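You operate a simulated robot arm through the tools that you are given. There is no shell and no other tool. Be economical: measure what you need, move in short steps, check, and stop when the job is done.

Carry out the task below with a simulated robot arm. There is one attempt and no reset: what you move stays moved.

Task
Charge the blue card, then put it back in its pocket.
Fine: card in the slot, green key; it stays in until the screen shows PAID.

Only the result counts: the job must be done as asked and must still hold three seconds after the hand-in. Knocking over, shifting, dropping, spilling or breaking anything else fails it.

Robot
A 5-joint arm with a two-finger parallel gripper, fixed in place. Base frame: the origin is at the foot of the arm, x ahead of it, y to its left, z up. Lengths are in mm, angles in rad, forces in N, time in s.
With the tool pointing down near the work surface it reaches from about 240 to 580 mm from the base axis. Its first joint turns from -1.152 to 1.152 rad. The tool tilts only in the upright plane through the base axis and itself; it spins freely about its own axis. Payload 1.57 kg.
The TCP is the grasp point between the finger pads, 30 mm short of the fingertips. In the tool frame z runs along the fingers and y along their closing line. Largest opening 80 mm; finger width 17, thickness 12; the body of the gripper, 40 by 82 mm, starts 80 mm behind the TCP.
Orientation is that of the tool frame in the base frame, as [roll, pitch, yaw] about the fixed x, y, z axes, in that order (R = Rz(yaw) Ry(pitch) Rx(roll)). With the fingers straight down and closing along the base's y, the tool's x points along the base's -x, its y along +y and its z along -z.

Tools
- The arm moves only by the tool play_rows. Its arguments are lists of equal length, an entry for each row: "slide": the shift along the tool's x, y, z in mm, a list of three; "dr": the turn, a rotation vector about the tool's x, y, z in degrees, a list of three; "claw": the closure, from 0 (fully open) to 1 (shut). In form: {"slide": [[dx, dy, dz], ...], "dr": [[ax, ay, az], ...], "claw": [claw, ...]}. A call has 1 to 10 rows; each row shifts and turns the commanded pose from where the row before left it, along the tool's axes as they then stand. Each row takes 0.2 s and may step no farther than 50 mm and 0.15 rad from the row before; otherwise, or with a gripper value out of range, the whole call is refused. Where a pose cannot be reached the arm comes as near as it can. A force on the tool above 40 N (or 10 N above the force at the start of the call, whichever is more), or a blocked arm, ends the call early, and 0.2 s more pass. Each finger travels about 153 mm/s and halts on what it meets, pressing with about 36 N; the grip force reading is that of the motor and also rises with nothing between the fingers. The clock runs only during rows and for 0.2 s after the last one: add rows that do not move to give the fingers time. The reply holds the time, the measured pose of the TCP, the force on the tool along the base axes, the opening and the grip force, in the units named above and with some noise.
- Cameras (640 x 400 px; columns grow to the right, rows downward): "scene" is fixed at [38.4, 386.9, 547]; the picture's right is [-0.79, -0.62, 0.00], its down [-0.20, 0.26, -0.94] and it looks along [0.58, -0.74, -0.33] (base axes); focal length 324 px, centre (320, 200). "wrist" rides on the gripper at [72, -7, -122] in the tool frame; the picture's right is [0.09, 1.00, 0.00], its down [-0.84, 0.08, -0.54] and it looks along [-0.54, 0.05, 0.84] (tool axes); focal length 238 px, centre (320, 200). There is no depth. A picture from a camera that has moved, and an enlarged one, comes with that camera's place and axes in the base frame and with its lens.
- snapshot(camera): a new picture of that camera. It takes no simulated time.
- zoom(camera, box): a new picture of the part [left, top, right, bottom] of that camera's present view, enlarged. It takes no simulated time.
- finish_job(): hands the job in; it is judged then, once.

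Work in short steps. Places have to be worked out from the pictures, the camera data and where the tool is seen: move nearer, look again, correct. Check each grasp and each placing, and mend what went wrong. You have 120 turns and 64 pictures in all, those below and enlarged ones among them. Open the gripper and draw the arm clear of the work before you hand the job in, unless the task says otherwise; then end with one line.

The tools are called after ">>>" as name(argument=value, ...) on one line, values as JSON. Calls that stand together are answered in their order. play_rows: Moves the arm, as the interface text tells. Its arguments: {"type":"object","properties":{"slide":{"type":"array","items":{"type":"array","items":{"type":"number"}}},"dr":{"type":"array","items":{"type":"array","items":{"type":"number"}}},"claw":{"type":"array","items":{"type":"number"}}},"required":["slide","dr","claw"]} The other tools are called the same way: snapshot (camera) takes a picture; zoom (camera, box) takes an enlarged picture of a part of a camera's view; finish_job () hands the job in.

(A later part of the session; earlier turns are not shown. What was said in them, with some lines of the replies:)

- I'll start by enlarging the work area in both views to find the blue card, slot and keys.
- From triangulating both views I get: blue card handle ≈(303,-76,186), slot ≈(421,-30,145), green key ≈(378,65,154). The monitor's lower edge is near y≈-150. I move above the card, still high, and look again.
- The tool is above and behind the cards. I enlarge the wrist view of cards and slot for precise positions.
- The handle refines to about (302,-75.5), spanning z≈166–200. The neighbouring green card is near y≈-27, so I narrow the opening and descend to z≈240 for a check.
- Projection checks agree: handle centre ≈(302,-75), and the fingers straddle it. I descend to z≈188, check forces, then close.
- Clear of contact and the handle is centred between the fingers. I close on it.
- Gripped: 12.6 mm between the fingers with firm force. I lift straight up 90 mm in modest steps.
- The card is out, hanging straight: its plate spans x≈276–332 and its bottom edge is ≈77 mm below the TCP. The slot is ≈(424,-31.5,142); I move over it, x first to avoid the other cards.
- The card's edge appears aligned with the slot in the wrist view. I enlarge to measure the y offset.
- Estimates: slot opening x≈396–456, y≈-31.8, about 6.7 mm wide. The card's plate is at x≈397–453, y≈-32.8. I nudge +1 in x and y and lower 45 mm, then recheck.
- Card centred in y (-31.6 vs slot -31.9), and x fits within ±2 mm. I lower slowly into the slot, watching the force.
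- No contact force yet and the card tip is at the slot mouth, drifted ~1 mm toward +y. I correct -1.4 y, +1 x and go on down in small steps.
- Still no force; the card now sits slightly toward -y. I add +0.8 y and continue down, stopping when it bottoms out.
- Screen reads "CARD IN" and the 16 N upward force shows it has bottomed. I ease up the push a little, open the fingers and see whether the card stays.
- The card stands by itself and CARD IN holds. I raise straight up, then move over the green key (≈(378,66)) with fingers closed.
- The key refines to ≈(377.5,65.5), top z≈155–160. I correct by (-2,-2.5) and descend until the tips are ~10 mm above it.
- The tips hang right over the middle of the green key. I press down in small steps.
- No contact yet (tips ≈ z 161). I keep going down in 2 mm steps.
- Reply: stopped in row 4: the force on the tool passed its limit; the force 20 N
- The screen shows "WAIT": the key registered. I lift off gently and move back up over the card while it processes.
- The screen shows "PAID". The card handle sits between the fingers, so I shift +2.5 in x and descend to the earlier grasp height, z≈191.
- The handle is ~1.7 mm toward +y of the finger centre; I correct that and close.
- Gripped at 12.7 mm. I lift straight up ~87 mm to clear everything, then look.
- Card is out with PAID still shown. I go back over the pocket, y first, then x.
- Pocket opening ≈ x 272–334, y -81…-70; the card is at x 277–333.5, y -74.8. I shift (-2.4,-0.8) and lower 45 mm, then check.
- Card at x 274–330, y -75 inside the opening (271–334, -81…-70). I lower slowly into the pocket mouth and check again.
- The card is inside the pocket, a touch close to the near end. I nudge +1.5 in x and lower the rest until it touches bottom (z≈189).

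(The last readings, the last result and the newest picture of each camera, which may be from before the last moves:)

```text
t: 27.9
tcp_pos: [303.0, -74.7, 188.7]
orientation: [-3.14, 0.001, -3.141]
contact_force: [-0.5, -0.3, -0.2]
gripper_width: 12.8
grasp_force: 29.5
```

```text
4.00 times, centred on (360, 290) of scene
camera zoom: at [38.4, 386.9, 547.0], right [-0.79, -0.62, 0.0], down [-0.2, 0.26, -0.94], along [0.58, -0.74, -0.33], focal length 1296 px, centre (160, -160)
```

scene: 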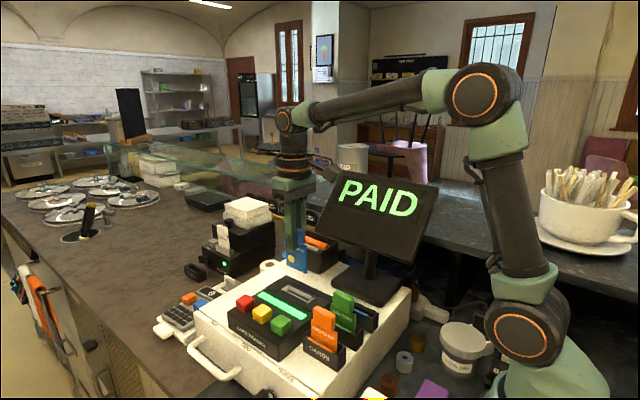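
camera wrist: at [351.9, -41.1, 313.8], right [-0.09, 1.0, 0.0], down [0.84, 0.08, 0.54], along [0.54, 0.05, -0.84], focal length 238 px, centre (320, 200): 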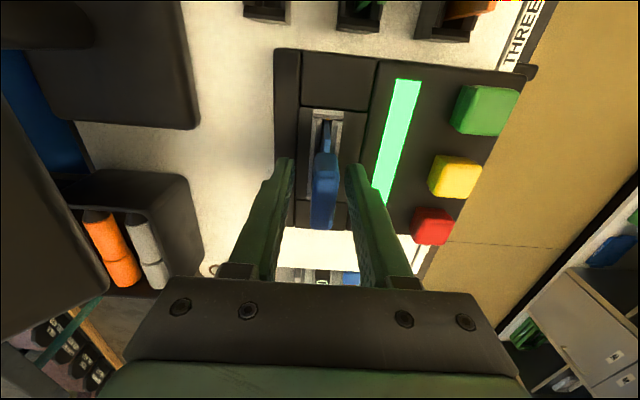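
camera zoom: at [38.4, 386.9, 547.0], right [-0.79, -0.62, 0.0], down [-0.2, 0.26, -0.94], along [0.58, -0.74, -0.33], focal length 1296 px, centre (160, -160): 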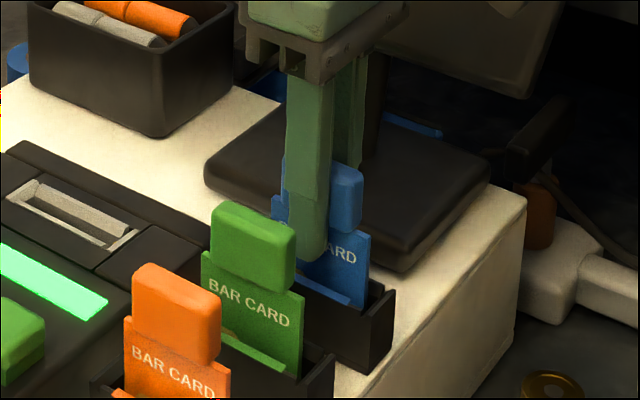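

The height matches the original pose but no contact force shows yet; I lower in 1 mm steps until it touches.

>>> play_rows(slide=[[0, 0, 1], [0, 0, 1], [0, 0, 0]], dr=[[0, 0, 0], [0, 0, 0], [0, 0, 0]], claw=[1, 1, 1])

```text
t: 28.8
tcp_pos: [301.7, -75.5, 188.6]
orientation: [-3.141, 0.003, -3.141]
contact_force: [-6.3, 0.2, 23.0]
gripper_width: 12.6
grasp_force: 29.7
```

Bottomed (23 N up). I ease back 1.5 mm and open the fingers only as far as before.

>>> play_rows(slide=[[0, 0, -1.5], [0, 0, 0], [0, 0, 0], [0, 0, 0]], dr=[[0, 0, 0], [0, 0, 0], [0, 0, 0], [0, 0, 0]], claw=[1, 0.75, 0.6, 0.57])

>>> snapshot(camera="wrist")

```text
t: 29.8
tcp_pos: [301.9, -74.7, 188.2]
orientation: [-3.141, -0.001, 3.14]
contact_force: [0.0, -0.1, 0.0]
gripper_width: 34.5
grasp_force: 0.1
```

```text
18 pictures are left
camera wrist: at [230.4, -81.5, 309.3], right [-0.09, 1.0, 0.0], down [0.84, 0.08, 0.54], along [0.54, 0.05, -0.84], focal length 238 px, centre (320, 200)
```

wrist: 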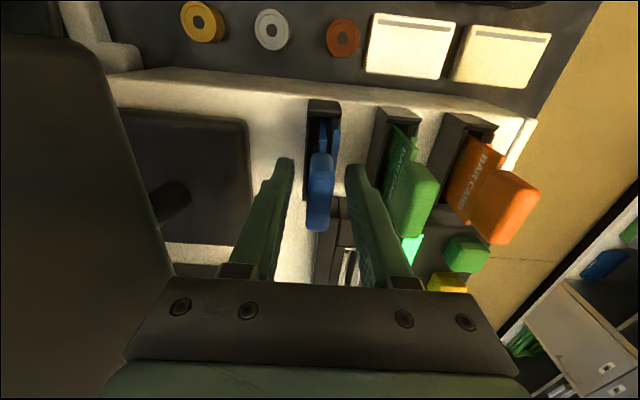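

The card stands in its pocket with the fingers clear of it. I go straight up and draw back towards the starting pose.

>>> play_rows(slide=[[0, 0, -20], [0, 0, -30], [0, 0, -40], [0, 0, -40], [-5, 40, -30], [-5, 40, -20], [-5, 40, 0], [0, 0, 0]], dr=[[0, 0, 0], [0, 0, 0], [0, 0, 0], [0, 0, 0], [0, 0, 0], [0, 0, 0], [0, 0, 0], [0, 0, 0]], claw=[0.57, 0.57, 0.57, 0.57, 0.3, 0, 0, 0])

>>> snapshot(camera="scene")

>>> zoom(camera="scene", box=[200, 240, 420, 390])

>>> snapshot(camera="wrist")

```text
refused: row 5 steps farther than a row can; nothing moved
```

```text
17 pictures are left
```

scene: 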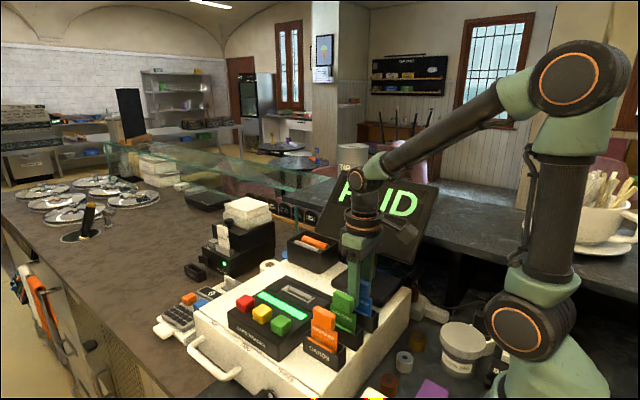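

```text
2.67 times, centred on (310, 315) of scene
camera zoom: at [38.4, 386.9, 547.0], right [-0.79, -0.62, 0.0], down [-0.2, 0.26, -0.94], along [0.58, -0.74, -0.33], focal length 864 px, centre (347, -107)
```

zoom: 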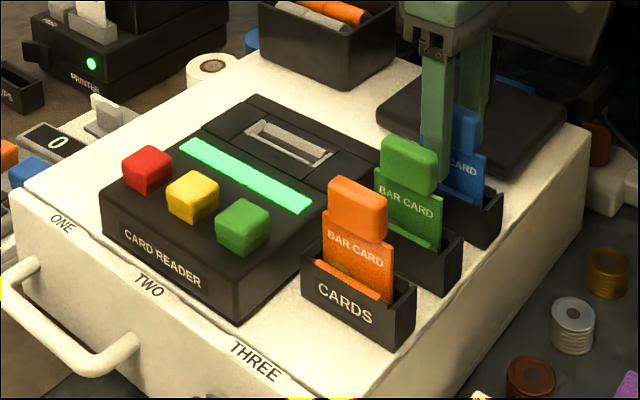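

```text
15 pictures are left
camera wrist: at [230.4, -81.5, 309.3], right [-0.09, 1.0, 0.0], down [0.84, 0.08, 0.54], along [0.54, 0.05, -0.84], focal length 238 px, centre (320, 200)
```

wrist: 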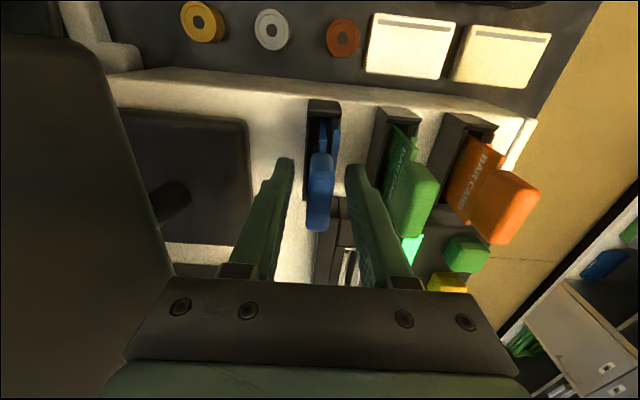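

One row was just over the step limit and nothing moved; I repeat with smaller steps.

>>> play_rows(slide=[[0, 0, -20], [0, 0, -30], [0, 0, -40], [0, 0, -40], [-5, 35, -25], [-5, 35, -20], [-5, 40, 0], [0, 0, 0]], dr=[[0, 0, 0], [0, 0, 0], [0, 0, 0], [0, 0, 0], [0, 0, 0], [0, 0, 0], [0, 0, 0], [0, 0, 0]], claw=[0.57, 0.57, 0.57, 0.57, 0.3, 0, 0, 0])

>>> zoom(camera="scene", box=[200, 170, 440, 390])

>>> zoom(camera="wrist", box=[140, 0, 400, 200])

```text
t: 31.6
tcp_pos: [319.2, 33.0, 358.7]
orientation: [3.141, 0.001, -3.142]
contact_force: [-0.1, 0.8, 0.7]
gripper_width: 80.2
grasp_force: 0.1
```

```text
1.82 times, centred on (320, 280) of scene
camera zoom: at [38.4, 386.9, 547.0], right [-0.79, -0.62, 0.0], down [-0.2, 0.26, -0.94], along [0.58, -0.74, -0.33], focal length 589 px, centre (320, 54)
```

zoom: 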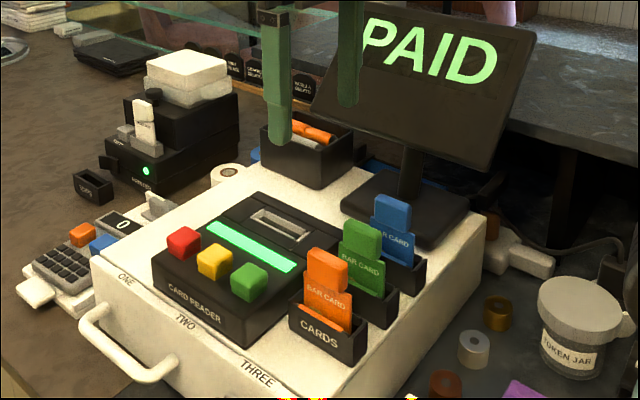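

```text
2.00 times, centred on (270, 100) of wrist
camera zoom: at [247.1, 26.5, 479.7], right [-0.09, 1.0, 0.0], down [0.84, 0.08, 0.54], along [0.54, 0.05, -0.84], focal length 477 px, centre (420, 400)
```

zoom: 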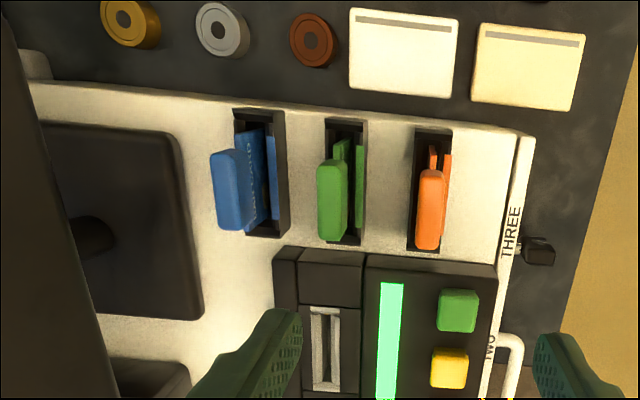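

PAID is displayed, the blue card is seated in its own pocket, everything else is undisturbed and the arm is clear with the gripper open, so I hand in.

>>> finish_job()

```text
The job is handed in.
```

The blue card was charged (the screen shows PAID with the card in the slot), it is back in its pocket, and the arm is clear with the gripper open.
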